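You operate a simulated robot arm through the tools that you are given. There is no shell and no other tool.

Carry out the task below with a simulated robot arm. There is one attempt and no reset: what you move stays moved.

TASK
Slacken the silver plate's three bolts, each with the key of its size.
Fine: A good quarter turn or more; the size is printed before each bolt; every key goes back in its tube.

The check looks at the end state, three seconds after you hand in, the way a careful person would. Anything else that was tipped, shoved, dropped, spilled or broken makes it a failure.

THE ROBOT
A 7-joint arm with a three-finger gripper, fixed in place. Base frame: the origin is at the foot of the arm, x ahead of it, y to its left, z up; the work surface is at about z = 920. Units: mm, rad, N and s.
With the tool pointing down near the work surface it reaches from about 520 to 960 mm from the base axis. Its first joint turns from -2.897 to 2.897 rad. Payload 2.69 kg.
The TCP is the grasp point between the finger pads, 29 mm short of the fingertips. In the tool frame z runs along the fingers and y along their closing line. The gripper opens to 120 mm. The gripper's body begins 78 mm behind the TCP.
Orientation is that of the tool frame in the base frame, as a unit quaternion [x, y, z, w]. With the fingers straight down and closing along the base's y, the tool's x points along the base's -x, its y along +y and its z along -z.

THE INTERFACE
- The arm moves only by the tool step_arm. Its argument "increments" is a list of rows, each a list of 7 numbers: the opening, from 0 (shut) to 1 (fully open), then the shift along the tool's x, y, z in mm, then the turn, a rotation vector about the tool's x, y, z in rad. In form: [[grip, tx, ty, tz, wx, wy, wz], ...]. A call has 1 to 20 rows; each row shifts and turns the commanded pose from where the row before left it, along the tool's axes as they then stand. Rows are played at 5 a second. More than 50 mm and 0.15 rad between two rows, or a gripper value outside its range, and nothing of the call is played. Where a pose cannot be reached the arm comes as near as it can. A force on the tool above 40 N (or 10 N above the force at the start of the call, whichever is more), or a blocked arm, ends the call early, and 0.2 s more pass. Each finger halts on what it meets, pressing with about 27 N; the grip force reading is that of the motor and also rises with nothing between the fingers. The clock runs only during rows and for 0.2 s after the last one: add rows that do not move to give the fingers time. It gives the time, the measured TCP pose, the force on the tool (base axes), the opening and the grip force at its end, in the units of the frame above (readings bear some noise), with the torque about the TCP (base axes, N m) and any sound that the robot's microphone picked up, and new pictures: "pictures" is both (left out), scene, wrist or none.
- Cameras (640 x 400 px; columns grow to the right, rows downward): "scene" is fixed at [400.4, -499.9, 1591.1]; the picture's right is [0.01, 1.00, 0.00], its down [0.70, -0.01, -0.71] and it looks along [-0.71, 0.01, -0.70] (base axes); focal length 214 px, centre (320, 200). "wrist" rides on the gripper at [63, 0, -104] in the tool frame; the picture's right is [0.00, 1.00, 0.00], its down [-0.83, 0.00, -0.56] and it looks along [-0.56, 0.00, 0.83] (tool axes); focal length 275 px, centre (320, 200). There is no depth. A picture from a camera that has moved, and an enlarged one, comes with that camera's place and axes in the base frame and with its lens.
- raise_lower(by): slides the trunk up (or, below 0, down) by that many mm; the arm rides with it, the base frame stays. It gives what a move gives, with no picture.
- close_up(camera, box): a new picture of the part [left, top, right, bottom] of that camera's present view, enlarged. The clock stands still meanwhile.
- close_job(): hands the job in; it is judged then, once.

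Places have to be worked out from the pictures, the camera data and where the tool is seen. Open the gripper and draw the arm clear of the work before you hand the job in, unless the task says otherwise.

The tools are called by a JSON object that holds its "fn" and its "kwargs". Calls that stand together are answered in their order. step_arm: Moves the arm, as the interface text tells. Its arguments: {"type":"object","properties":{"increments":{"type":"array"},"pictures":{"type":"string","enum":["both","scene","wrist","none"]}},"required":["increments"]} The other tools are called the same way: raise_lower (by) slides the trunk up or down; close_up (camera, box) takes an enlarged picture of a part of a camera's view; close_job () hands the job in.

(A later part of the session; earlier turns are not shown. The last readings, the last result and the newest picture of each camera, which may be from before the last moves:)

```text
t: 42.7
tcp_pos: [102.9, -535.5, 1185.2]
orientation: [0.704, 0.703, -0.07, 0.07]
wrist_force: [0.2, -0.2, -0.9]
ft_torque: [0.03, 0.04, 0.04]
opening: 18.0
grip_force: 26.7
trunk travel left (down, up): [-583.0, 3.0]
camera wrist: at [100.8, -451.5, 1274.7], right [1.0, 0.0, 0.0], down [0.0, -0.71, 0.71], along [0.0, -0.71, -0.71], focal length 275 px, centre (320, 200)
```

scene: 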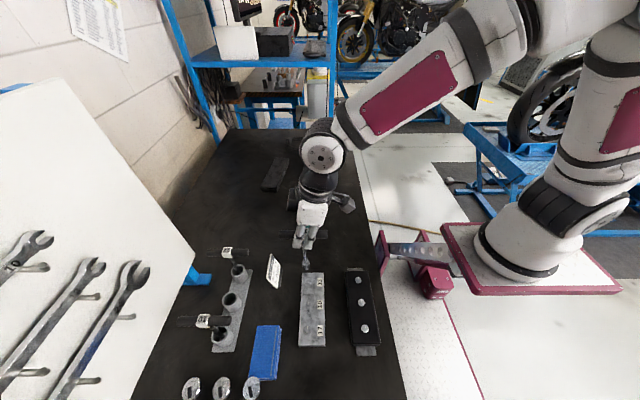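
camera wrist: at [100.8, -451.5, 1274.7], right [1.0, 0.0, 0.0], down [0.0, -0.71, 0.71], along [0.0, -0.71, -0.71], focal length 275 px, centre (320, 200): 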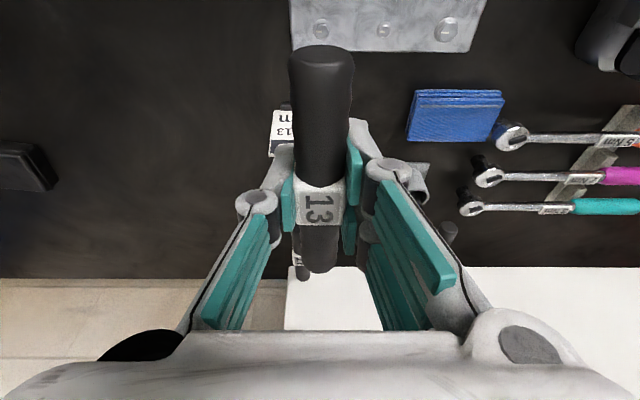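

The wrist view shows bolt 13 at column 320, in line with the bar in x. I'll enlarge the scene view to see the socket over the bolt.

{"fn": "close_up", "kwargs": {"camera": "scene", "box": [265, 210, 365, 272]}}

{"fn": "close_up", "kwargs": {"camera": "wrist", "box": [270, 0, 370, 62]}}

```text
6.40 times, centred on (315, 241) of scene
camera zoom: at [400.4, -499.9, 1591.1], right [0.01, 1.0, 0.0], down [0.7, -0.01, -0.71], along [-0.71, 0.01, -0.7], focal length 1373 px, centre (352, -62)
```

zoom: 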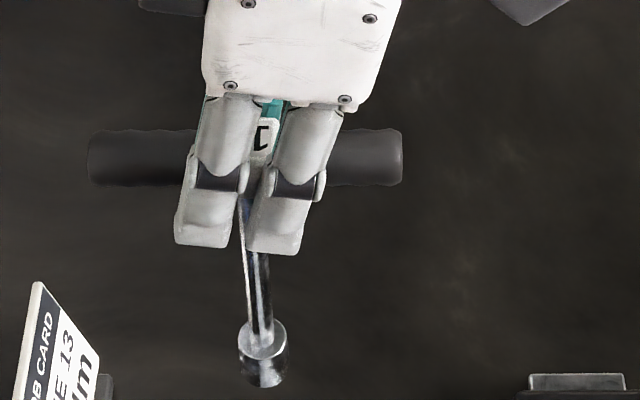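

```text
6.40 times, centred on (320, 31) of wrist
camera zoom: at [100.8, -451.5, 1274.7], right [1.0, 0.0, 0.0], down [0.0, -0.71, 0.71], along [0.0, -0.71, -0.71], focal length 1762 px, centre (320, 1282)
```

zoom: 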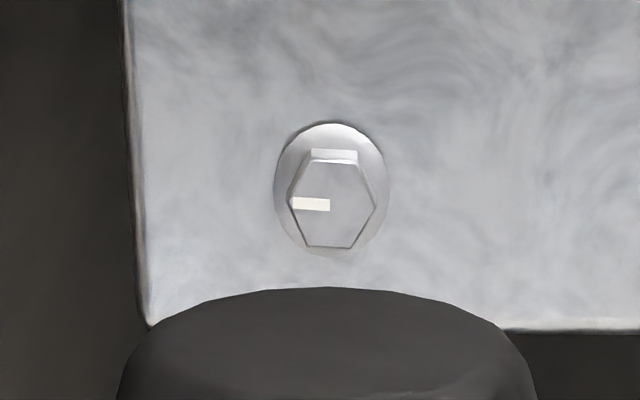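

The socket hangs nearly above the bolt: about y=-535 versus -533.8. I'll descend 50 mm and compare the socket and bolt in a taller scene crop.

{"fn": "step_arm", "kwargs": {"increments": [[0, 3.3, 0, 16.3, 0, 0, 0], [0, 3.3, 0, 16.3, 0, 0, 0], [0, 3.3, 0, 16.3, 0, 0, 0], [0, 0, 0, 0, 0, 0, 0], [0, 0, 0, 0, 0, 0, 0]], "pictures": "none"}}

{"fn": "close_up", "kwargs": {"camera": "scene", "box": [265, 240, 365, 302]}}

{"fn": "close_up", "kwargs": {"camera": "wrist", "box": [270, 0, 370, 62]}}

```text
t: 43.9
tcp_pos: [102.7, -534.4, 1134.0]
orientation: [0.703, 0.704, -0.07, 0.071]
wrist_force: [-0.3, 0.4, -1.3]
ft_torque: [0.0, -0.02, 0.05]
opening: 18.2
grip_force: 27.1
trunk travel left (down, up): [-583.0, 3.0]
```

```text
6.40 times, centred on (315, 271) of scene
camera zoom: at [400.4, -499.9, 1591.1], right [0.01, 1.0, 0.0], down [0.7, -0.01, -0.71], along [-0.71, 0.01, -0.7], focal length 1373 px, centre (352, -254)
```

zoom: 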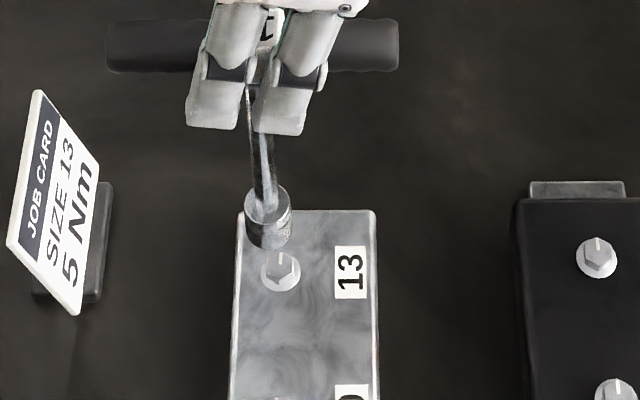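

```text
6.40 times, centred on (320, 31) of wrist
camera zoom: at [101.2, -451.6, 1224.0], right [1.0, 0.0, 0.0], down [0.0, -0.71, 0.71], along [0.0, -0.71, -0.71], focal length 1762 px, centre (320, 1282)
```

zoom: 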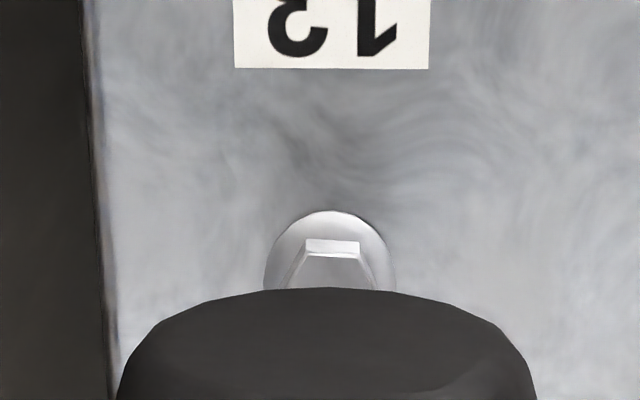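

Comparing within the same scene picture, the socket bottom projects ~5 mm to the -y side of bolt 13, and the wrist view puts the bolt ~1.5 mm to +x. I'll correct by (+1.5, +5) and go 15 mm lower, then check again.

{"fn": "step_arm", "kwargs": {"increments": [[0, 4.9, 1.5, -1, 0, 0, 0], [0, 3, 0, 14.7, 0, 0, 0], [0, 0, 0, 0, 0, 0, 0], [0, 0, 0, 0, 0, 0, 0]], "pictures": "none"}}

{"fn": "close_up", "kwargs": {"camera": "scene", "box": [285, 255, 335, 286]}}

{"fn": "close_up", "kwargs": {"camera": "scene", "box": [265, 240, 365, 302]}}

{"fn": "close_up", "kwargs": {"camera": "wrist", "box": [270, 0, 370, 62]}}

```text
t: 44.9
tcp_pos: [105.0, -530.6, 1119.8]
orientation: [0.703, 0.704, -0.071, 0.07]
wrist_force: [0.0, 0.4, -0.9]
ft_torque: [0.0, 0.02, 0.0]
opening: 18.3
grip_force: 26.5
trunk travel left (down, up): [-583.0, 3.0]
```

```text
12.80 times, centred on (310, 270) of scene
camera zoom: at [400.4, -499.9, 1591.1], right [0.01, 1.0, 0.0], down [0.7, -0.01, -0.71], along [-0.71, 0.01, -0.7], focal length 2745 px, centre (448, -702)
```

zoom: 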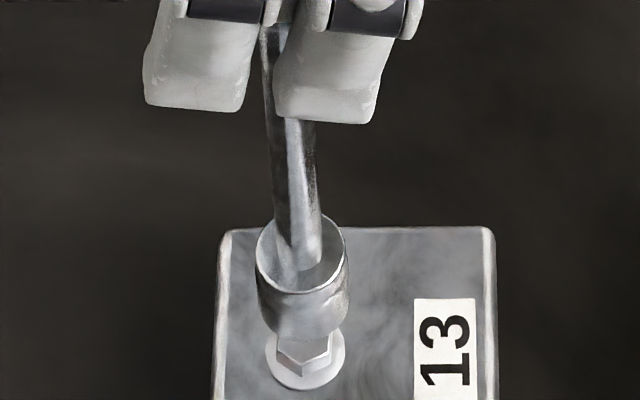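

```text
6.40 times, centred on (315, 271) of scene
camera zoom: at [400.4, -499.9, 1591.1], right [0.01, 1.0, 0.0], down [0.7, -0.01, -0.71], along [-0.71, 0.01, -0.7], focal length 1373 px, centre (352, -254)
```

zoom: 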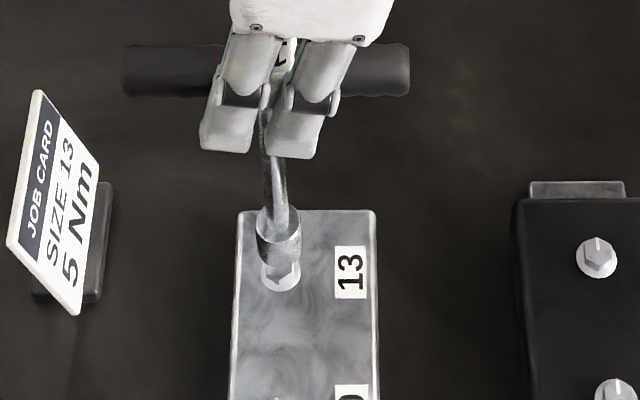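

```text
6.40 times, centred on (320, 31) of wrist
camera zoom: at [103.1, -447.1, 1209.3], right [1.0, 0.0, 0.0], down [0.0, -0.71, 0.71], along [0.0, -0.71, -0.71], focal length 1762 px, centre (320, 1282)
```

zoom: 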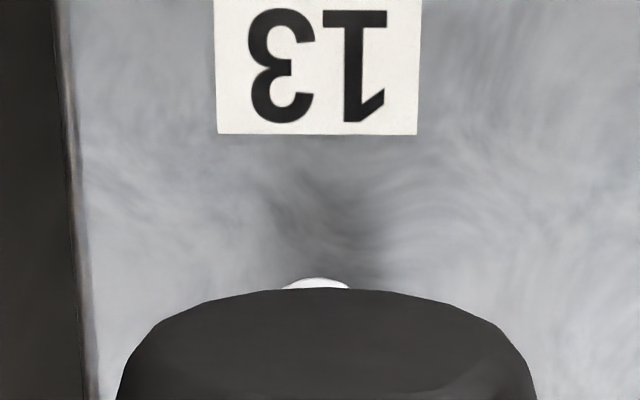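

Socket and bolt now line up in y within ~0.3 mm; the wrist view puts the bar ~0.5 mm too far in +x. The socket is ~15 mm above the head, so I'll shift -0.5 in x and lower 9 mm in small rows.

{"fn": "step_arm", "kwargs": {"increments": [[0, 0, -0.5, 0, 0, 0, 0], [0, 0.6, 0, 2.94, 0, 0, 0], [0, 0.6, 0, 2.94, 0, 0, 0], [0, 0.6, 0, 2.94, 0, 0, 0], [0, 0, 0, 0, 0, 0, 0], [0, 0, 0, 0, 0, 0, 0]], "pictures": "none"}}

{"fn": "close_up", "kwargs": {"camera": "scene", "box": [285, 255, 335, 286]}}

```text
t: 46.3
tcp_pos: [104.5, -530.8, 1110.2]
orientation: [0.704, 0.703, -0.07, 0.07]
wrist_force: [-1.5, -0.2, -1.3]
ft_torque: [-0.03, 0.0, 0.02]
opening: 18.2
grip_force: 27.4
trunk travel left (down, up): [-583.0, 3.0]
```

```text
12.80 times, centred on (310, 270) of scene
camera zoom: at [400.4, -499.9, 1591.1], right [0.01, 1.0, 0.0], down [0.7, -0.01, -0.71], along [-0.71, 0.01, -0.7], focal length 2745 px, centre (448, -702)
```

zoom: 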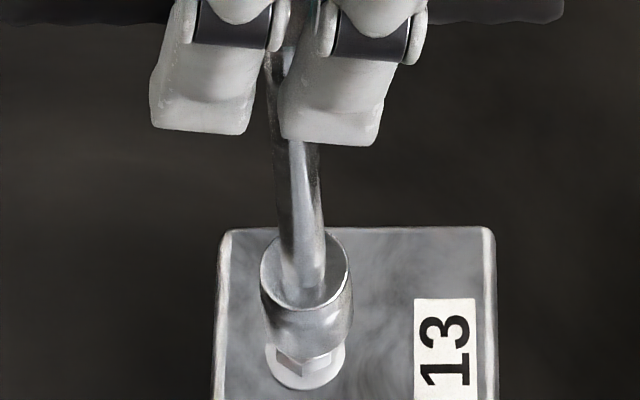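

The socket still looks ~1 mm toward +y of the bolt. I'll zoom further to measure it properly.

{"fn": "close_up", "kwargs": {"camera": "scene", "box": [302, 272, 318, 288]}}

{"fn": "close_up", "kwargs": {"camera": "wrist", "box": [260, 0, 380, 75]}}

```text
16.00 times, centred on (310, 280) of scene
camera zoom: at [400.4, -499.9, 1591.1], right [0.01, 1.0, 0.0], down [0.7, -0.01, -0.71], along [-0.71, 0.01, -0.7], focal length 3432 px, centre (480, -1080)
```

zoom: 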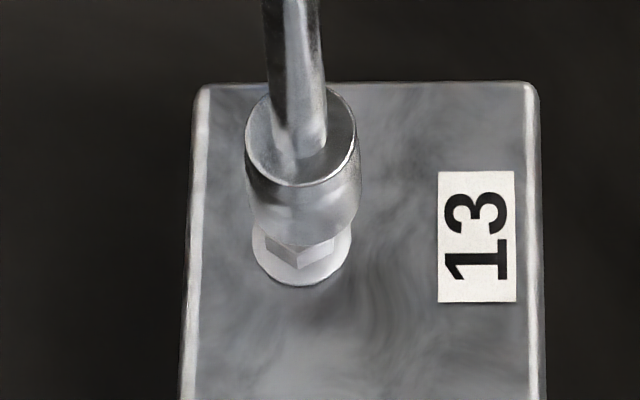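

```text
5.33 times, centred on (320, 38) of wrist
camera zoom: at [102.9, -446.6, 1200.0], right [1.0, 0.0, 0.0], down [0.0, -0.71, 0.71], along [0.0, -0.71, -0.71], focal length 1468 px, centre (320, 1067)
```

zoom: 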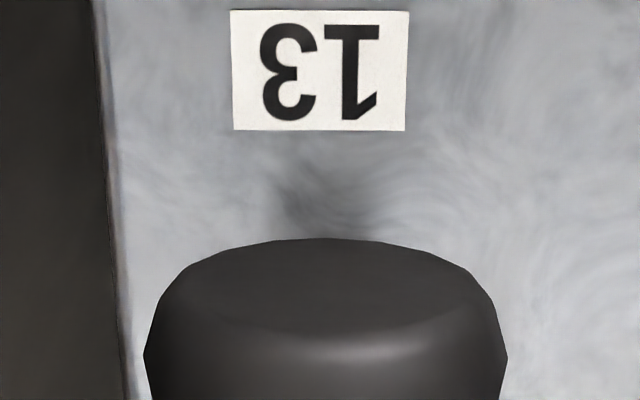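

Measured at 16x, the socket is +1.0 mm in y from the bolt at all heights (so the key is upright) and the bar +0.4 mm in x. I'll correct both and lower in 2 mm rows, watching the force.

{"fn": "step_arm", "kwargs": {"increments": [[0, -1.0, -0.4, 0.2, 0, 0, 0], [0, 0, 0, 0, 0, 0, 0], [0, 0.4, 0, 1.96, 0, 0, 0], [0, 0.4, 0, 1.96, 0, 0, 0], [0, 0.4, 0, 1.96, 0, 0, 0], [0, 0, 0, 0, 0, 0, 0]], "pictures": "none"}}

{"fn": "close_up", "kwargs": {"camera": "scene", "box": [302, 272, 318, 288]}}

```text
t: 47.7
tcp_pos: [104.3, -530.3, 1105.2]
orientation: [0.704, 0.704, -0.07, 0.07]
wrist_force: [-0.2, -1.2, -1.9]
ft_torque: [0.0, 0.02, 0.0]
opening: 18.3
grip_force: 27.2
trunk travel left (down, up): [-583.0, 3.0]
```

```text
16.00 times, centred on (310, 280) of scene
camera zoom: at [400.4, -499.9, 1591.1], right [0.01, 1.0, 0.0], down [0.7, -0.01, -0.71], along [-0.71, 0.01, -0.7], focal length 3432 px, centre (480, -1080)
```

zoom: 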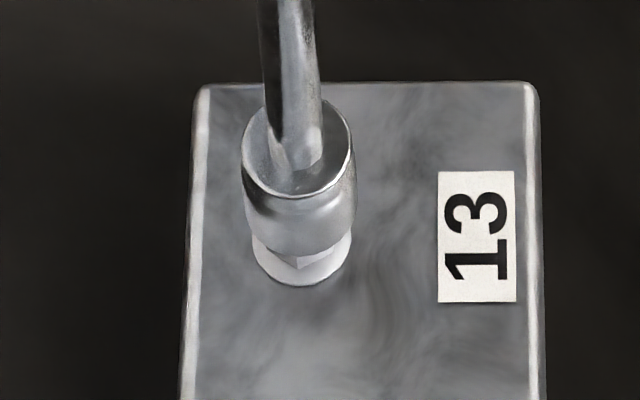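

Alignment is now good (rim at 297 vs. 296.6 expected) with no contact yet. I'll continue down in 1.5 mm rows.

{"fn": "step_arm", "kwargs": {"increments": [[0, 0.3, 0, 1.47, 0, 0, 0], [0, 0.3, 0, 1.47, 0, 0, 0], [0, 0.3, 0, 1.47, 0, 0, 0], [0, 0, 0, 0, 0, 0, 0]], "pictures": "none"}}

{"fn": "close_up", "kwargs": {"camera": "scene", "box": [302, 272, 318, 288]}}

```text
t: 48.7
tcp_pos: [103.1, -530.8, 1099.5]
orientation: [0.704, 0.703, -0.071, 0.07]
wrist_force: [-0.6, 0.1, -1.1]
ft_torque: [-0.02, -0.03, 0.02]
opening: 18.3
grip_force: 27.0
trunk travel left (down, up): [-583.0, 3.0]
```

```text
16.00 times, centred on (310, 280) of scene
camera zoom: at [400.4, -499.9, 1591.1], right [0.01, 1.0, 0.0], down [0.7, -0.01, -0.71], along [-0.71, 0.01, -0.7], focal length 3432 px, centre (480, -1080)
```

zoom: 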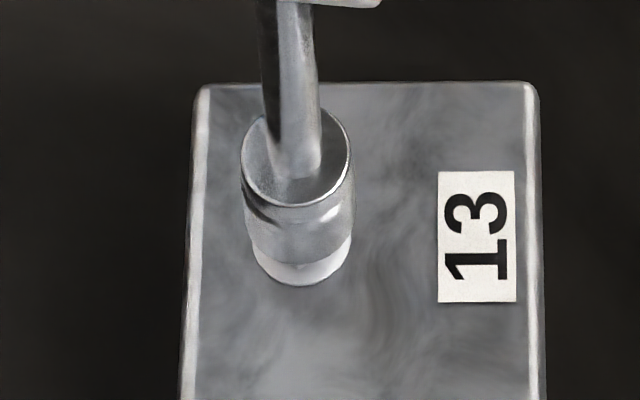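

There's still no contact force and the hex has vanished inside the socket, so it seems to be sliding over the head. I'll go on down in 1 mm rows until it bottoms out.

{"fn": "step_arm", "kwargs": {"increments": [[0, 0.2, 0, 0.98, 0, 0, 0], [0, 0.2, 0, 0.98, 0, 0, 0], [0, 0.2, 0, 0.98, 0, 0, 0], [0, 0, 0, 0, 0, 0, 0]], "pictures": "none"}}

{"fn": "close_up", "kwargs": {"camera": "scene", "box": [302, 272, 318, 288]}}

```text
t: 49.7
tcp_pos: [102.0, -531.9, 1096.0]
orientation: [0.704, 0.704, -0.07, 0.07]
wrist_force: [0.5, 0.3, -1.9]
ft_torque: [0.0, -0.01, 0.0]
opening: 18.3
grip_force: 27.2
trunk travel left (down, up): [-583.0, 3.0]
```

```text
16.00 times, centred on (310, 280) of scene
camera zoom: at [400.4, -499.9, 1591.1], right [0.01, 1.0, 0.0], down [0.7, -0.01, -0.71], along [-0.71, 0.01, -0.7], focal length 3432 px, centre (480, -1080)
```

zoom: 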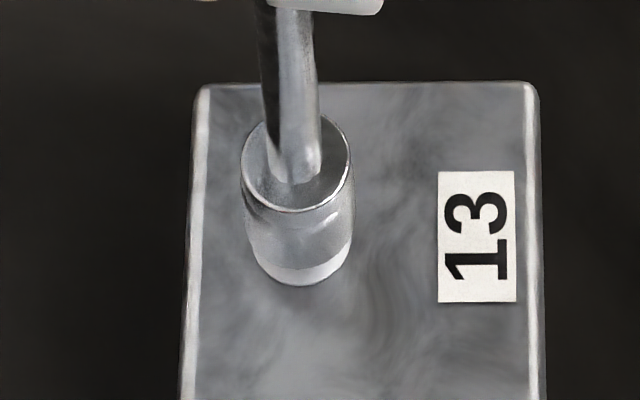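

Still free and only a sliver of the flange shows. I'll continue another 4 mm in 1 mm rows.

{"fn": "step_arm", "kwargs": {"increments": [[0, 0.2, 0, 0.98, 0, 0, 0], [0, 0.2, 0, 0.98, 0, 0, 0], [0, 0.2, 0, 0.98, 0, 0, 0], [0, 0, 0, 0, 0, 0, 0]], "pictures": "none"}}

{"fn": "close_up", "kwargs": {"camera": "scene", "box": [302, 272, 318, 288]}}

```text
t: 50.7
tcp_pos: [102.4, -531.4, 1092.4]
orientation: [0.703, 0.704, -0.071, 0.071]
wrist_force: [0.1, -0.2, -0.5]
ft_torque: [0.0, 0.0, 0.01]
opening: 18.4
grip_force: 26.8
trunk travel left (down, up): [-583.0, 3.0]
```

```text
16.00 times, centred on (310, 280) of scene
camera zoom: at [400.4, -499.9, 1591.1], right [0.01, 1.0, 0.0], down [0.7, -0.01, -0.71], along [-0.71, 0.01, -0.7], focal length 3432 px, centre (480, -1080)
```

zoom: 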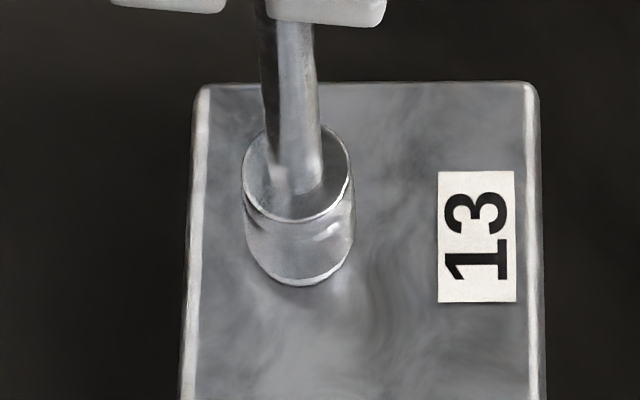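

The socket is down over the head almost to the plate (TCP z 1092.4), and the force has just eased. One more millimetre, then a first 0.3 rad counter-clockwise turn about the vertical while watching torque.

{"fn": "step_arm", "kwargs": {"increments": [[0, 0.2, 0, 0.98, 0, 0, 0], [0, 0, 0, 0, 0, 0, 0]], "pictures": "none"}}

{"fn": "step_arm", "kwargs": {"increments": [[0, 0, 0, 0, -0.0149, 0, -0.0735], [0, 0, 0, 0, -0.0149, 0, -0.0735], [0, 0, 0, 0, -0.0149, 0, -0.0735], [0, 0, 0, 0, -0.0149, 0, -0.0735], [0, 0, 0, 0, 0, 0, 0]]}}

{"fn": "close_up", "kwargs": {"camera": "scene", "box": [285, 245, 335, 286]}}

```text
t: 51.3
tcp_pos: [102.8, -530.7, 1091.8]
orientation: [0.704, 0.703, -0.071, 0.07]
wrist_force: [0.0, 0.0, -1.9]
ft_torque: [0.02, 0.01, 0.0]
opening: 18.5
grip_force: 27.3
trunk travel left (down, up): [-583.0, 3.0]
```

```text
t: 52.5
tcp_pos: [104.9, -531.6, 1092.0]
orientation: [0.591, 0.801, -0.059, 0.08]
wrist_force: [-0.9, 0.3, -1.7]
ft_torque: [0.0, -0.02, -0.01]
opening: 18.1
grip_force: 27.0
trunk travel left (down, up): [-583.0, 3.0]
camera wrist: at [78.1, -452.1, 1181.8], right [0.95, 0.3, 0.0], down [0.21, -0.67, 0.71], along [0.21, -0.68, -0.71], focal length 275 px, centre (320, 200)
```

scene: 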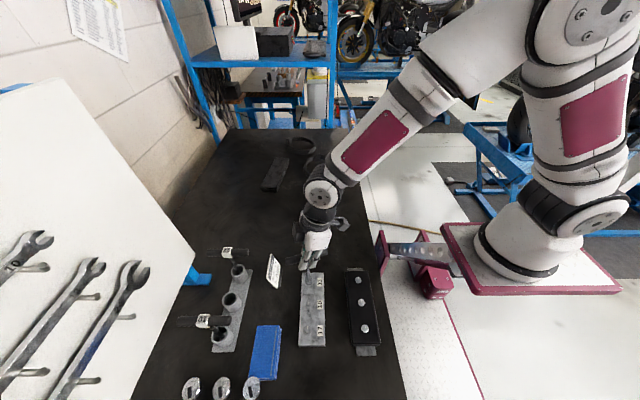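
wrist: 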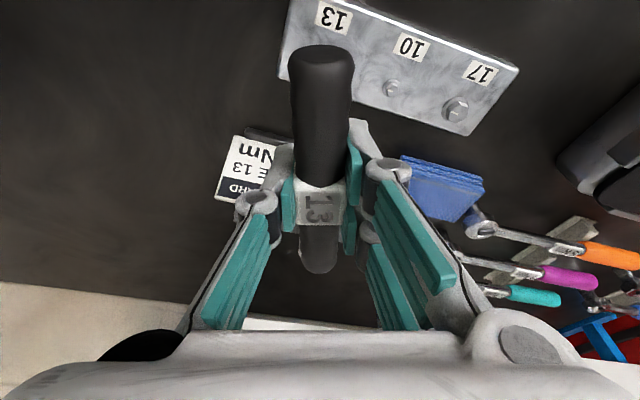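

```text
9.76 times, centred on (310, 266) of scene
camera zoom: at [400.4, -499.9, 1591.1], right [0.01, 1.0, 0.0], down [0.7, -0.01, -0.71], along [-0.71, 0.01, -0.7], focal length 2092 px, centre (418, -439)
```

zoom: 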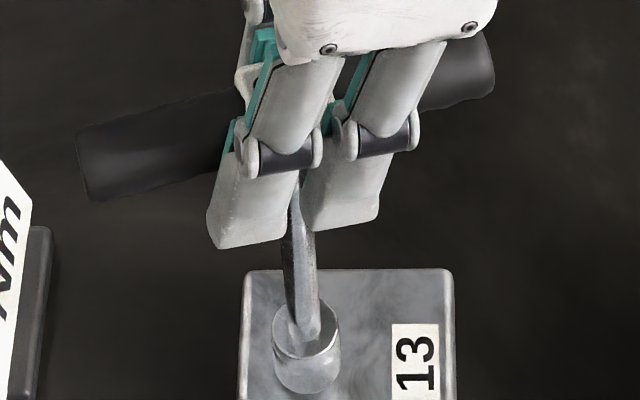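

The tool turned 0.3 rad with almost no torque. I'll continue another 0.45 rad and watch torque, sound and the picture.

{"fn": "step_arm", "kwargs": {"increments": [[0, 0, 0, 0, -0.0149, 0, -0.0735], [0, 0, 0, 0, -0.0149, 0, -0.0735], [0, 0, 0, 0, -0.0149, 0, -0.0735]], "pictures": "none"}}

{"fn": "step_arm", "kwargs": {"increments": [[0, 0, 0, 0, -0.0149, 0, -0.0735], [0, 0, 0, 0, -0.0149, 0, -0.0735], [0, 0, 0, 0, -0.0149, 0, -0.0735]], "pictures": "none"}}

{"fn": "close_up", "kwargs": {"camera": "scene", "box": [285, 245, 335, 286]}}

```text
t: 53.3
tcp_pos: [102.6, -531.3, 1091.4]
orientation: [0.497, 0.862, -0.049, 0.085]
wrist_force: [-0.9, -0.4, -1.2]
ft_torque: [0.02, 0.03, 0.0]
opening: 18.3
grip_force: 26.5
trunk travel left (down, up): [-583.0, 3.0]
```

```text
t: 54.1
tcp_pos: [103.1, -531.0, 1092.4]
orientation: [0.397, 0.913, -0.04, 0.091]
wrist_force: [0.3, -0.4, -1.8]
ft_torque: [0.02, -0.01, 0.02]
opening: 18.3
grip_force: 27.1
trunk travel left (down, up): [-583.0, 3.0]
```

```text
9.76 times, centred on (310, 266) of scene
camera zoom: at [400.4, -499.9, 1591.1], right [0.01, 1.0, 0.0], down [0.7, -0.01, -0.71], along [-0.71, 0.01, -0.7], focal length 2092 px, centre (418, -439)
```

zoom: 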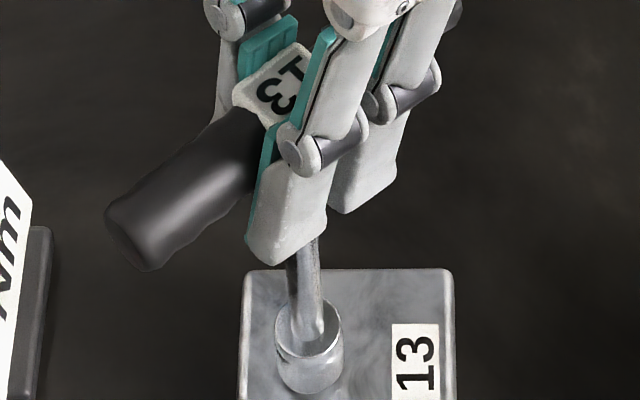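

Torque stays near zero. I'll complete the sweep to 1.95 rad and then lift the key off to look at the bolt's mark.

{"fn": "step_arm", "kwargs": {"increments": [[0, 0, 0, 0, -0.0199, 0, -0.098], [0, 0, 0, 0, -0.0199, 0, -0.098], [0, 0, 0, 0, -0.0199, 0, -0.098], [0, 0, 0, 0, -0.0199, 0, -0.098], [0, 0, 0, 0, -0.0199, 0, -0.098], [0, 0, 0, 0, -0.0199, 0, -0.098]], "pictures": "none"}}

{"fn": "step_arm", "kwargs": {"increments": [[0, 0, 0, 0, -0.0199, 0, -0.098], [0, 0, 0, 0, -0.0199, 0, -0.098], [0, 0, 0, 0, -0.0199, 0, -0.098], [0, 0, 0, 0, -0.0199, 0, -0.098], [0, 0, 0, 0, -0.0199, 0, -0.098], [0, 0, 0, 0, -0.0199, 0, -0.098], [0, 0, 0, 0, 0, 0, 0]]}}

{"fn": "close_up", "kwargs": {"camera": "scene", "box": [285, 245, 335, 286]}}

```text
t: 55.5
tcp_pos: [103.2, -531.0, 1092.6]
orientation: [0.109, 0.989, -0.01, 0.1]
wrist_force: [-0.1, -1.2, -1.3]
ft_torque: [-0.04, -0.03, -0.04]
opening: 18.1
grip_force: 27.1
trunk travel left (down, up): [-583.0, 3.0]
```

```text
t: 57.1
tcp_pos: [104.5, -531.1, 1093.0]
orientation: [-0.187, 0.977, 0.02, 0.098]
wrist_force: [-0.2, -1.0, -1.6]
ft_torque: [-0.16, -0.04, 0.01]
opening: 18.2
grip_force: 26.3
trunk travel left (down, up): [-583.0, 3.0]
camera wrist: at [26.3, -561.2, 1181.5], right [-0.37, 0.93, 0.0], down [0.65, 0.26, 0.71], along [0.66, 0.27, -0.7], focal length 275 px, centre (320, 200)
```

scene: 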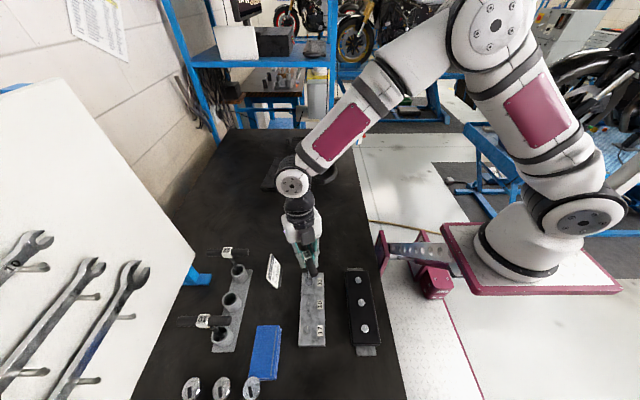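
wrist: 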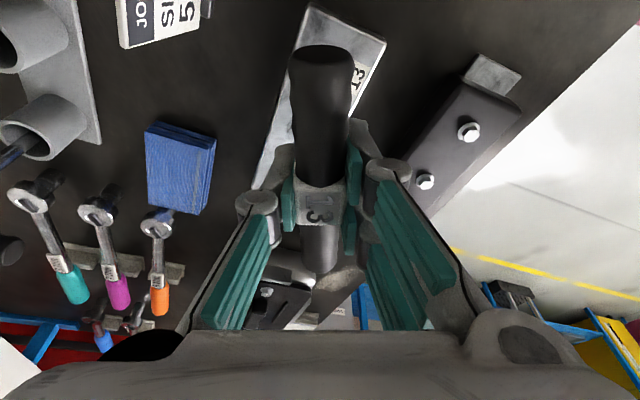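

```text
9.76 times, centred on (310, 266) of scene
camera zoom: at [400.4, -499.9, 1591.1], right [0.01, 1.0, 0.0], down [0.7, -0.01, -0.71], along [-0.71, 0.01, -0.7], focal length 2092 px, centre (418, -439)
```

zoom: 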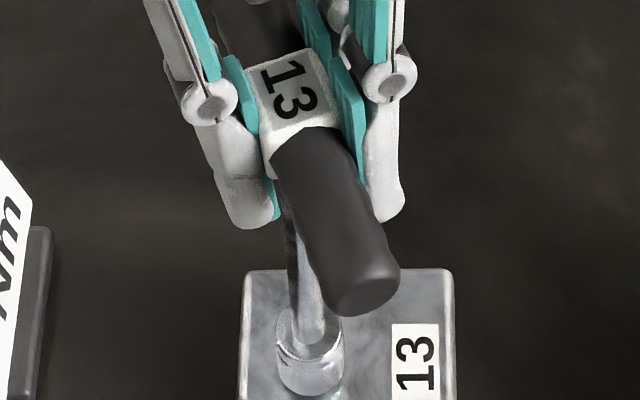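

The key is turned 112° and a small side torque (-0.16 Nm) shows the socket is on the head. I'll lift it 30 mm straight up to see where the bolt's mark points.

{"fn": "step_arm", "kwargs": {"increments": [[0, -0.99, 0, -4.9, 0, 0, 0], [0, -0.99, 0, -4.9, 0, 0, 0], [0, -1.99, 0, -9.8, 0, 0, 0], [0, -1.99, 0, -9.8, 0, 0, 0], [0, -1.99, 0, -9.8, 0, 0, 0], [0, 0, 0, 0, 0, 0, 0]], "pictures": "none"}}

{"fn": "close_up", "kwargs": {"camera": "scene", "box": [302, 268, 318, 288]}}

{"fn": "close_up", "kwargs": {"camera": "scene", "box": [265, 240, 365, 302]}}

```text
t: 58.5
tcp_pos: [103.1, -531.6, 1133.3]
orientation: [-0.187, 0.977, 0.02, 0.098]
wrist_force: [0.1, 0.8, -0.9]
ft_torque: [0.0, -0.01, -0.01]
opening: 18.4
grip_force: 26.7
trunk travel left (down, up): [-583.0, 3.0]
```

```text
16.00 times, centred on (310, 278) of scene
camera zoom: at [400.4, -499.9, 1591.1], right [0.01, 1.0, 0.0], down [0.7, -0.01, -0.71], along [-0.71, 0.01, -0.7], focal length 3432 px, centre (480, -1048)
```

zoom: 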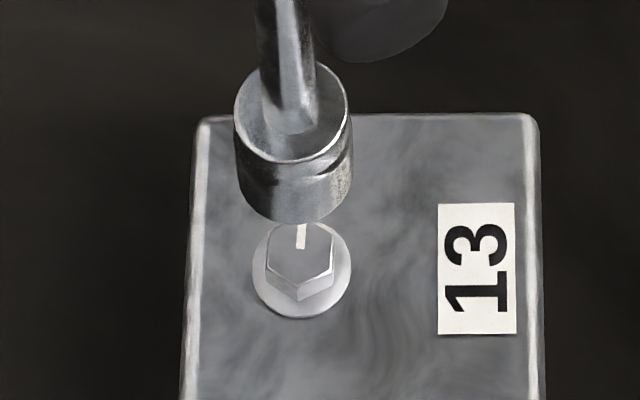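

```text
6.40 times, centred on (315, 271) of scene
camera zoom: at [400.4, -499.9, 1591.1], right [0.01, 1.0, 0.0], down [0.7, -0.01, -0.71], along [-0.71, 0.01, -0.7], focal length 1373 px, centre (352, -254)
```

zoom: 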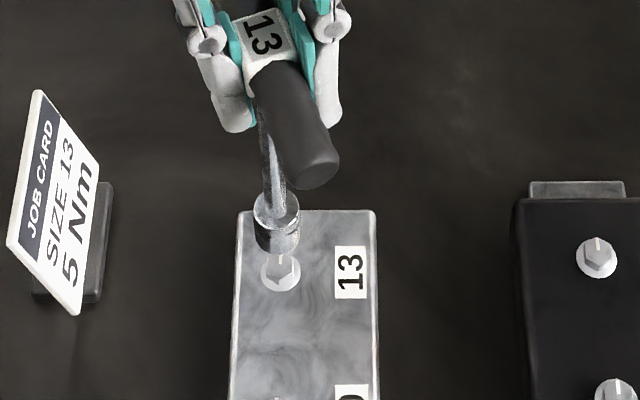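

The mark still points to -x, so the socket only rode around the head without engaging: I never reached firm contact downward. I'll turn back clockwise (and a bit beyond, to find the range), then press down until it really seats.

{"fn": "step_arm", "kwargs": {"increments": [[0, 0, 0, 0, 0.0298, 0, 0.147], [0, 0, 0, 0, 0.0298, 0, 0.147], [0, 0, 0, 0, 0.0298, 0, 0.147], [0, 0, 0, 0, 0.0298, 0, 0.147], [0, 0, 0, 0, 0.0298, 0, 0.147], [0, 0, 0, 0, 0.0298, 0, 0.147], [0, 0, 0, 0, 0.0298, 0, 0.147], [0, 0, 0, 0, 0.0298, 0, 0.147], [0, 0, 0, 0, 0.0298, 0, 0.147], [0, 0, 0, 0, 0.0298, 0, 0.147], [0, 0, 0, 0, 0.0298, 0, 0.147], [0, 0, 0, 0, 0.0298, 0, 0.147], [0, 0, 0, 0, 0.0298, 0, 0.147], [0, 0, 0, 0, 0.0298, 0, 0.147], [0, 0, 0, 0, 0.0298, 0, 0.147], [0, 0, 0, 0, 0.0298, 0, 0.147], [0, 0, 0, 0, 0, 0, 0], [0, 0, 0, 0, 0, 0, 0]]}}

{"fn": "close_up", "kwargs": {"camera": "scene", "box": [302, 268, 318, 288]}}

```text
t: 62.3
tcp_pos: [104.4, -531.8, 1132.3]
orientation: [0.843, 0.529, -0.085, 0.051]
wrist_force: [0.3, -0.5, -1.3]
ft_torque: [-0.01, 0.0, 0.0]
opening: 18.4
grip_force: 27.0
trunk travel left (down, up): [-583.0, 3.0]
camera wrist: at [138.6, -456.7, 1222.0], right [0.9, -0.43, 0.0], down [-0.3, -0.64, 0.71], along [-0.31, -0.64, -0.7], focal length 275 px, centre (320, 200)
```

scene: 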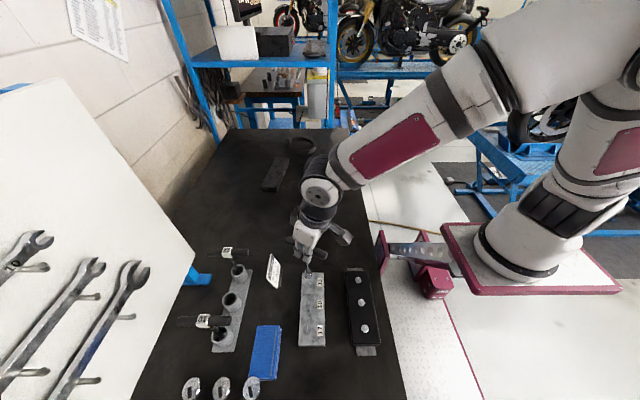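
wrist: 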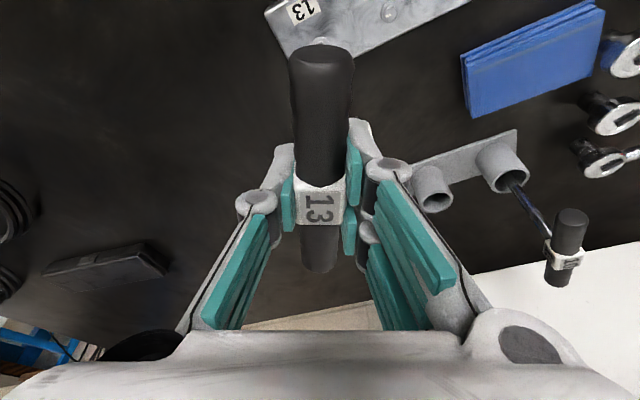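

```text
16.00 times, centred on (310, 278) of scene
camera zoom: at [400.4, -499.9, 1591.1], right [0.01, 1.0, 0.0], down [0.7, -0.01, -0.71], along [-0.71, 0.01, -0.7], focal length 3432 px, centre (480, -1048)
```

zoom: 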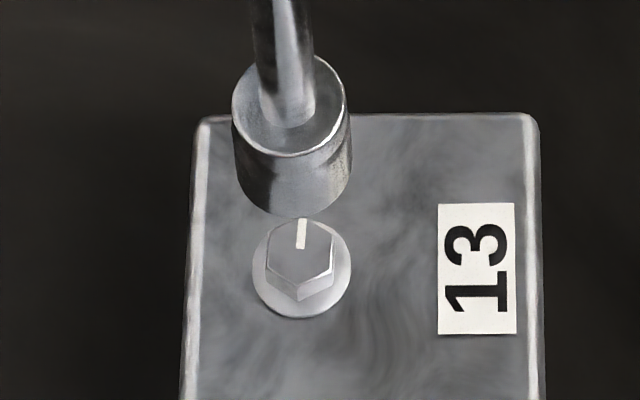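

The wrist also allows the extra 0.45 rad clockwise, so I now have ~138° of travel. Alignment over bolt 13 still looks right, so I'll go back down and continue past z=1092 until there is clear contact.

{"fn": "step_arm", "kwargs": {"increments": [[0, 1.99, 0, 9.8, 0, 0, 0], [0, 1.99, 0, 9.8, 0, 0, 0], [0, 1.2, 0, 5.9, 0, 0, 0], [0, 1.2, 0, 5.9, 0, 0, 0], [0, 0.8, 0, 3.92, 0, 0, 0], [0, 0.8, 0, 3.92, 0, 0, 0], [0, 0, 0, 0, 0, 0, 0]], "pictures": "none"}}

{"fn": "step_arm", "kwargs": {"increments": [[0, 0.2, 0, 0.98, 0, 0, 0], [0, 0.2, 0, 0.98, 0, 0, 0], [0, 0.2, 0, 0.98, 0, 0, 0], [0, 0, 0, 0, 0, 0, 0]], "pictures": "none"}}

{"fn": "close_up", "kwargs": {"camera": "scene", "box": [302, 268, 318, 288]}}

```text
t: 63.9
tcp_pos: [104.5, -531.1, 1091.9]
orientation: [0.842, 0.53, -0.084, 0.053]
wrist_force: [0.1, -0.6, -0.8]
ft_torque: [-0.06, 0.02, 0.02]
opening: 18.3
grip_force: 27.0
trunk travel left (down, up): [-583.0, 3.0]
```

```text
t: 64.9
tcp_pos: [104.6, -530.7, 1090.7]
orientation: [0.843, 0.528, -0.086, 0.055]
wrist_force: [3.6, 7.5, 34.3]
ft_torque: [0.14, -0.09, -0.04]
opening: 18.4
grip_force: 27.6
trunk travel left (down, up): [-583.0, 3.0]
```

```text
16.00 times, centred on (310, 278) of scene
camera zoom: at [400.4, -499.9, 1591.1], right [0.01, 1.0, 0.0], down [0.7, -0.01, -0.71], along [-0.71, 0.01, -0.7], focal length 3432 px, centre (480, -1048)
```

zoom: 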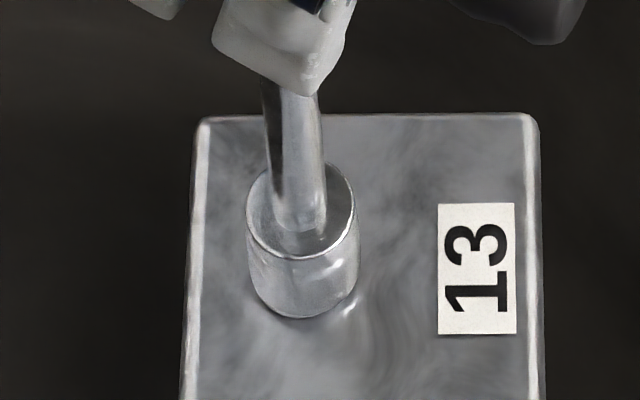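

Now there's firm contact: 34 N at z≈1090.7, so earlier I was hovering just above the seat. I'll ease to a moderate push and turn counter-clockwise a little, watching the torque.

{"fn": "step_arm", "kwargs": {"increments": [[0, -0.16, 0, -0.8, 0, 0, 0], [0, 0, 0, 0, 0, 0, 0]], "pictures": "none"}}

{"fn": "step_arm", "kwargs": {"increments": [[0, 0, 0, 0, -0.0149, 0, -0.0735], [0, 0, 0, 0, -0.0149, 0, -0.0735], [0, 0, 0, 0, -0.0149, 0, -0.0735]], "pictures": "none"}}

```text
t: 65.5
tcp_pos: [104.4, -531.1, 1091.5]
orientation: [0.843, 0.529, -0.085, 0.054]
wrist_force: [6.6, 6.2, 38.4]
ft_torque: [-0.21, 0.11, -0.01]
opening: 18.1
grip_force: 27.1
trunk travel left (down, up): [-583.0, 3.0]
```

```text
t: 66.3
tcp_pos: [103.2, -531.9, 1091.1]
orientation: [0.778, 0.62, -0.079, 0.062]
wrist_force: [5.9, -1.9, 31.3]
ft_torque: [-0.22, -0.04, -0.04]
opening: 18.3
grip_force: 27.0
trunk travel left (down, up): [-583.0, 3.0]
```

The torque is still only -0.04 Nm. I'll keep turning under the downward push in small steps and read the torque each time.

{"fn": "step_arm", "kwargs": {"increments": [[0, 0, 0, 0, -0.0149, 0, -0.0735], [0, 0, 0, 0, -0.0149, 0, -0.0735]], "pictures": "none"}}

{"fn": "step_arm", "kwargs": {"increments": [[0, 0, 0, 0, -0.0149, 0, -0.0735], [0, 0, 0, 0, -0.0149, 0, -0.0735]], "pictures": "none"}}

{"fn": "step_arm", "kwargs": {"increments": [[0, 0, 0, 0, -0.0149, 0, -0.0735], [0, 0, 0, 0, -0.0149, 0, -0.0735]], "pictures": "none"}}

{"fn": "step_arm", "kwargs": {"increments": [[0, 0, 0, 0, -0.0149, 0, -0.0735], [0, 0, 0, 0, -0.0149, 0, -0.0735]], "pictures": "none"}}

{"fn": "close_up", "kwargs": {"camera": "scene", "box": [285, 245, 335, 286]}}

```text
t: 66.9
tcp_pos: [103.0, -530.6, 1090.5]
orientation: [0.729, 0.677, -0.074, 0.067]
wrist_force: [6.9, -0.5, 35.7]
ft_torque: [-0.17, -0.05, -0.01]
opening: 18.6
grip_force: 27.2
trunk travel left (down, up): [-583.0, 3.0]
```

```text
t: 67.5
tcp_pos: [103.5, -531.5, 1090.3]
orientation: [0.676, 0.73, -0.069, 0.073]
wrist_force: [6.1, -3.7, 28.5]
ft_torque: [-0.27, -0.09, -0.03]
opening: 18.3
grip_force: 26.9
trunk travel left (down, up): [-583.0, 3.0]
```

```text
t: 68.1
tcp_pos: [103.7, -529.7, 1091.0]
orientation: [0.621, 0.778, -0.063, 0.078]
wrist_force: [3.4, -7.0, 24.0]
ft_torque: [-0.05, -0.13, -0.02]
opening: 18.5
grip_force: 27.2
trunk travel left (down, up): [-583.0, 3.0]
```

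```text
t: 68.7
tcp_pos: [103.2, -531.7, 1091.4]
orientation: [0.56, 0.823, -0.056, 0.081]
wrist_force: [2.0, -7.4, 23.6]
ft_torque: [-0.21, -0.15, -0.05]
opening: 18.3
grip_force: 26.9
trunk travel left (down, up): [-583.0, 3.0]
```

```text
9.76 times, centred on (310, 266) of scene
camera zoom: at [400.4, -499.9, 1591.1], right [0.01, 1.0, 0.0], down [0.7, -0.01, -0.71], along [-0.71, 0.01, -0.7], focal length 2092 px, centre (418, -439)
```

zoom: 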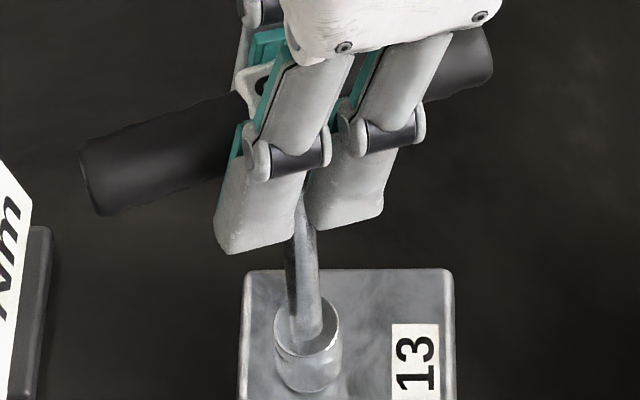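

Torque remains tiny after ~47° of turning under pressure. I'll lift 40 mm and see whether the mark moved this time.

{"fn": "step_arm", "kwargs": {"increments": [[0, -0.99, 0, -4.9, 0, 0, 0], [0, -0.99, 0, -4.9, 0, 0, 0], [0, -1.99, 0, -9.8, 0, 0, 0], [0, -1.99, 0, -9.8, 0, 0, 0], [0, -1.99, 0, -9.8, 0, 0, 0], [0, 0, 0, 0, 0, 0, 0]], "pictures": "none"}}

{"fn": "close_up", "kwargs": {"camera": "scene", "box": [302, 268, 318, 288]}}

{"fn": "close_up", "kwargs": {"camera": "scene", "box": [265, 230, 365, 302]}}

```text
t: 70.1
tcp_pos: [103.8, -531.5, 1131.5]
orientation: [0.561, 0.822, -0.056, 0.081]
wrist_force: [-0.1, -0.2, -2.3]
ft_torque: [-0.05, 0.02, -0.04]
opening: 18.4
grip_force: 26.7
trunk travel left (down, up): [-583.0, 3.0]
```

```text
16.00 times, centred on (310, 278) of scene
camera zoom: at [400.4, -499.9, 1591.1], right [0.01, 1.0, 0.0], down [0.7, -0.01, -0.71], along [-0.71, 0.01, -0.7], focal length 3432 px, centre (480, -1048)
```

zoom: 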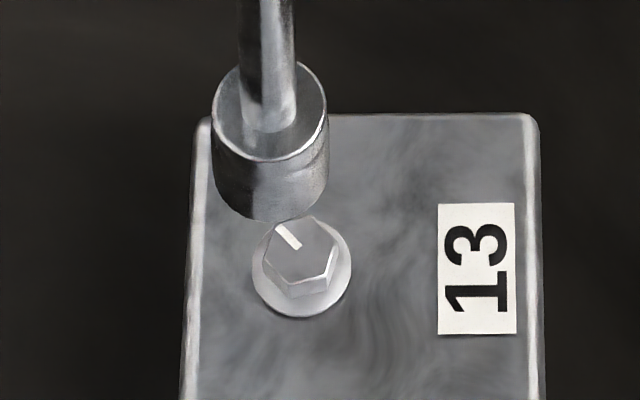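

```text
5.56 times, centred on (315, 266) of scene
camera zoom: at [400.4, -499.9, 1591.1], right [0.01, 1.0, 0.0], down [0.7, -0.01, -0.71], along [-0.71, 0.01, -0.7], focal length 1192 px, centre (348, -167)
```

zoom: 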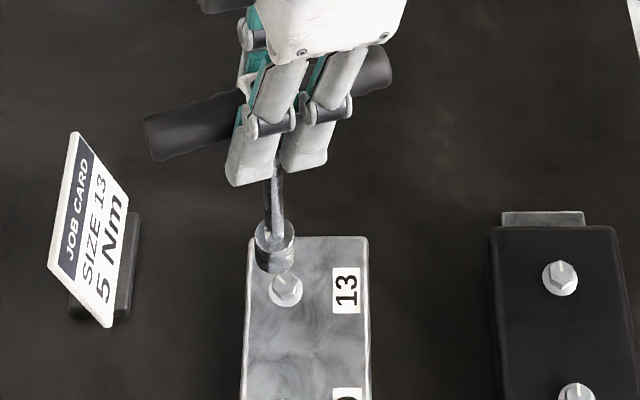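

This time bolt 13 did turn: the mark moved counter-clockwise by about 35°, so seated pressure is what engages it. The push tipped the key ~1.7° in the pads (socket 4 mm toward -y), so I'll correct the tool tilt by +0.03 rad and check.

{"fn": "step_arm", "kwargs": {"increments": [[0, 0, 0, 0, 0, 0.03, 0], [0, 0, 0, 0, 0, 0, 0], [0, 0, 0, 0, 0, 0, 0]]}}

{"fn": "close_up", "kwargs": {"camera": "scene", "box": [302, 268, 318, 288]}}

{"fn": "close_up", "kwargs": {"camera": "wrist", "box": [260, 0, 380, 75]}}

```text
t: 70.9
tcp_pos: [105.8, -532.0, 1130.6]
orientation: [0.562, 0.823, -0.047, 0.069]
wrist_force: [0.6, -0.4, -0.6]
ft_torque: [-0.01, -0.02, 0.02]
opening: 18.3
grip_force: 27.5
trunk travel left (down, up): [-583.0, 3.0]
camera wrist: at [73.7, -456.8, 1222.7], right [0.93, 0.37, 0.0], down [0.27, -0.67, 0.69], along [0.25, -0.64, -0.73], focal length 275 px, centre (320, 200)
```

scene: 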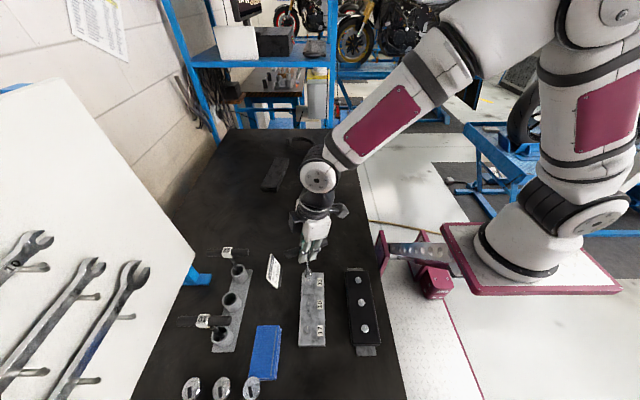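
wrist: 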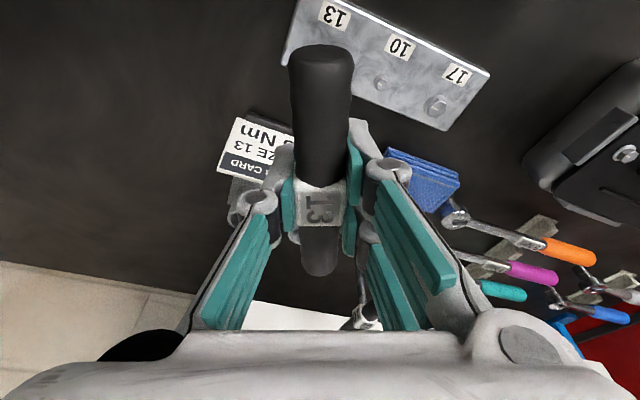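

```text
16.00 times, centred on (310, 278) of scene
camera zoom: at [400.4, -499.9, 1591.1], right [0.01, 1.0, 0.0], down [0.7, -0.01, -0.71], along [-0.71, 0.01, -0.7], focal length 3432 px, centre (480, -1048)
```

zoom: 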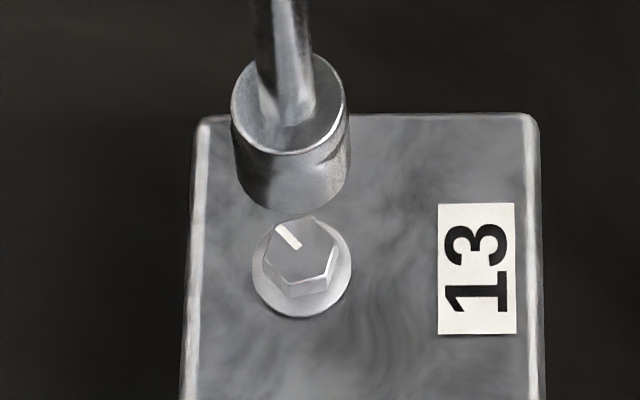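

```text
5.33 times, centred on (320, 38) of wrist
camera zoom: at [73.7, -456.8, 1222.7], right [0.93, 0.37, 0.0], down [0.27, -0.67, 0.69], along [0.25, -0.64, -0.73], focal length 1468 px, centre (320, 1067)
```

zoom: 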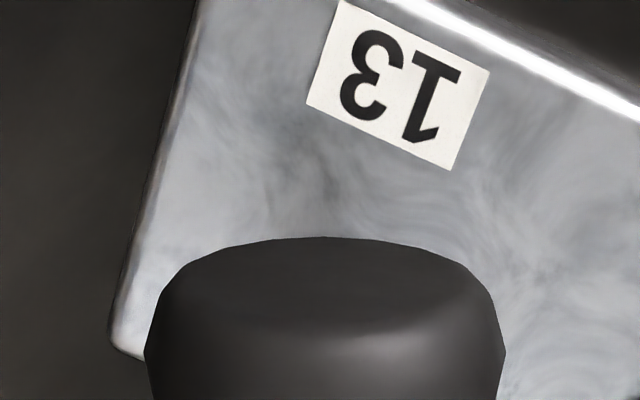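

The socket is upright over the bolt again (288.5/293 vs. 289/294 expected). I'll descend to just above the seat, then approach in half-millimetre steps for a light press.

{"fn": "step_arm", "kwargs": {"increments": [[0, 1.67, 0, 9.86, 0, 0, 0], [0, 1.67, 0, 9.86, 0, 0, 0], [0, 1.34, 0, 7.9, 0, 0, 0], [0, 1.0, 0, 5.9, 0, 0, 0], [0, 0.67, 0, 3.94, 0, 0, 0], [0, 0, 0, 0, 0, 0, 0], [0, 0, 0, 0, 0, 0, 0]], "pictures": "none"}}

{"fn": "step_arm", "kwargs": {"increments": [[0, 0.1, 0, 0.6, 0, 0, 0], [0, 0.1, 0, 0.6, 0, 0, 0], [0, 0, 0, 0, 0, 0, 0]], "pictures": "none"}}

```text
t: 72.5
tcp_pos: [104.1, -531.6, 1092.1]
orientation: [0.561, 0.823, -0.048, 0.07]
wrist_force: [2.1, -3.3, -3.4]
ft_torque: [-0.43, -0.22, -0.03]
opening: 18.0
grip_force: 26.8
trunk travel left (down, up): [-583.0, 3.0]
```

```text
t: 73.3
tcp_pos: [104.8, -530.3, 1091.9]
orientation: [0.562, 0.823, -0.049, 0.07]
wrist_force: [4.3, -2.9, 6.0]
ft_torque: [0.02, -0.03, 0.0]
opening: 18.2
grip_force: 27.0
trunk travel left (down, up): [-583.0, 3.0]
```

A light 6 N press with a small side force (4, -3). I'll nudge (+0.5, -0.4) to relieve it, press 0.4 mm more, and turn in 0.1 rad rows while reading torque.

{"fn": "step_arm", "kwargs": {"increments": [[0, -0.5, 0.3, 0.4, 0, 0, 0], [0, 0, 0, 0, -0.0167, 0, -0.0986], [0, 0, 0, 0, -0.0167, 0, -0.0986], [0, 0, 0, 0, -0.0167, 0, -0.0986], [0, 0, 0, 0, -0.0167, 0, -0.0986]], "pictures": "none"}}

{"fn": "step_arm", "kwargs": {"increments": [[0, 0, 0, 0, -0.0167, 0, -0.0986], [0, 0, 0, 0, -0.0167, 0, -0.0986], [0, 0, 0, 0, -0.0167, 0, -0.0986], [0, 0, 0, 0, -0.0167, 0, -0.0986]], "pictures": "none"}}

```text
t: 74.5
tcp_pos: [104.7, -532.3, 1091.1]
orientation: [0.387, 0.918, -0.034, 0.078]
wrist_force: [-3.5, 3.2, 14.8]
ft_torque: [-0.12, -0.15, -0.05]
opening: 18.2
grip_force: 26.9
trunk travel left (down, up): [-583.0, 3.0]
```

```text
t: 75.5
tcp_pos: [103.9, -531.3, 1090.2]
orientation: [0.196, 0.977, -0.017, 0.081]
wrist_force: [-7.8, -2.0, 14.2]
ft_torque: [-0.04, -0.15, -0.05]
opening: 18.4
grip_force: 27.3
trunk travel left (down, up): [-583.0, 3.0]
```

Torque -0.05 Nm as before when it was turning; a -8 N side force in x has built up, so I'll shift -0.6 in x and turn another 0.75 rad.

{"fn": "step_arm", "kwargs": {"increments": [[0, 0.55, -0.23, 0, 0, 0, 0], [0, 0, 0, 0, -0.0167, 0, -0.0986], [0, 0, 0, 0, -0.0167, 0, -0.0986], [0, 0, 0, 0, -0.0167, 0, -0.0986], [0, 0, 0, 0, -0.0167, 0, -0.0986]], "pictures": "none"}}

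{"fn": "step_arm", "kwargs": {"increments": [[0, 0, 0, 0, -0.0167, 0, -0.0986], [0, 0, 0, 0, -0.0167, 0, -0.0986], [0, 0, 0, 0, -0.0167, 0, -0.0986], [0, 0, 0, 0, -0.0084, 0, -0.0493], [0, 0, 0, 0, 0, 0, 0]], "pictures": "none"}}

```text
t: 76.7
tcp_pos: [103.6, -531.8, 1090.6]
orientation: [-0.003, 0.996, -0.001, 0.084]
wrist_force: [-5.4, -5.4, 14.5]
ft_torque: [0.0, -0.29, -0.02]
opening: 18.6
grip_force: 26.9
trunk travel left (down, up): [-583.0, 3.0]
```

```text
t: 77.9
tcp_pos: [103.1, -531.6, 1091.2]
orientation: [-0.175, 0.981, 0.014, 0.083]
wrist_force: [-4.9, -11.7, 9.5]
ft_torque: [-0.01, -0.08, -0.01]
opening: 18.4
grip_force: 26.9
trunk travel left (down, up): [-583.0, 3.0]
```

The turn reached the planned angle. I'll lift 40 mm and check the mark.

{"fn": "step_arm", "kwargs": {"increments": [[0, -0.5, 0, -2.96, 0, 0, 0], [0, -1.17, 0, -6.9, 0, 0, 0], [0, -1.67, 0, -9.86, 0, 0, 0], [0, -1.67, 0, -9.86, 0, 0, 0], [0, -1.67, 0, -9.86, 0, 0, 0], [0, 0, 0, 0, 0, 0, 0]], "pictures": "none"}}

{"fn": "close_up", "kwargs": {"camera": "scene", "box": [302, 268, 318, 288]}}

{"fn": "close_up", "kwargs": {"camera": "scene", "box": [265, 230, 365, 302]}}

```text
t: 79.3
tcp_pos: [104.4, -531.8, 1129.9]
orientation: [-0.175, 0.981, 0.015, 0.083]
wrist_force: [-0.1, 0.2, -1.5]
ft_torque: [-0.01, 0.0, 0.02]
opening: 18.0
grip_force: 26.7
trunk travel left (down, up): [-583.0, 3.0]
```

```text
16.00 times, centred on (310, 278) of scene
camera zoom: at [400.4, -499.9, 1591.1], right [0.01, 1.0, 0.0], down [0.7, -0.01, -0.71], along [-0.71, 0.01, -0.7], focal length 3432 px, centre (480, -1048)
```

zoom: 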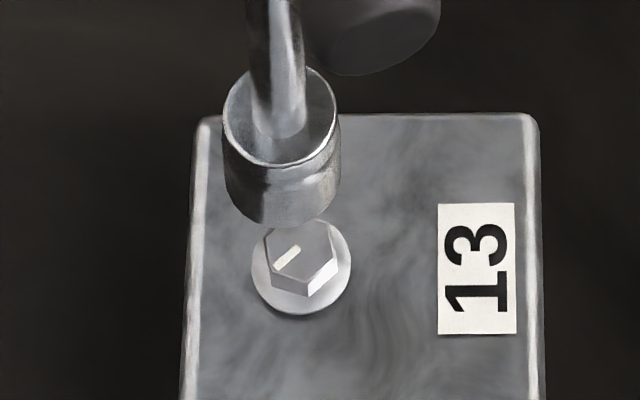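

```text
5.56 times, centred on (315, 266) of scene
camera zoom: at [400.4, -499.9, 1591.1], right [0.01, 1.0, 0.0], down [0.7, -0.01, -0.71], along [-0.71, 0.01, -0.7], focal length 1192 px, centre (348, -167)
```

zoom: 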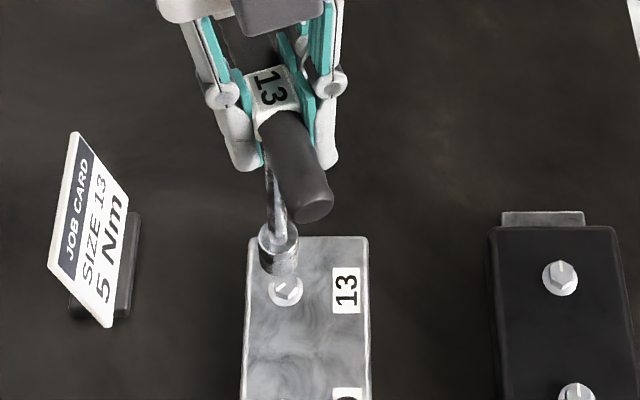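

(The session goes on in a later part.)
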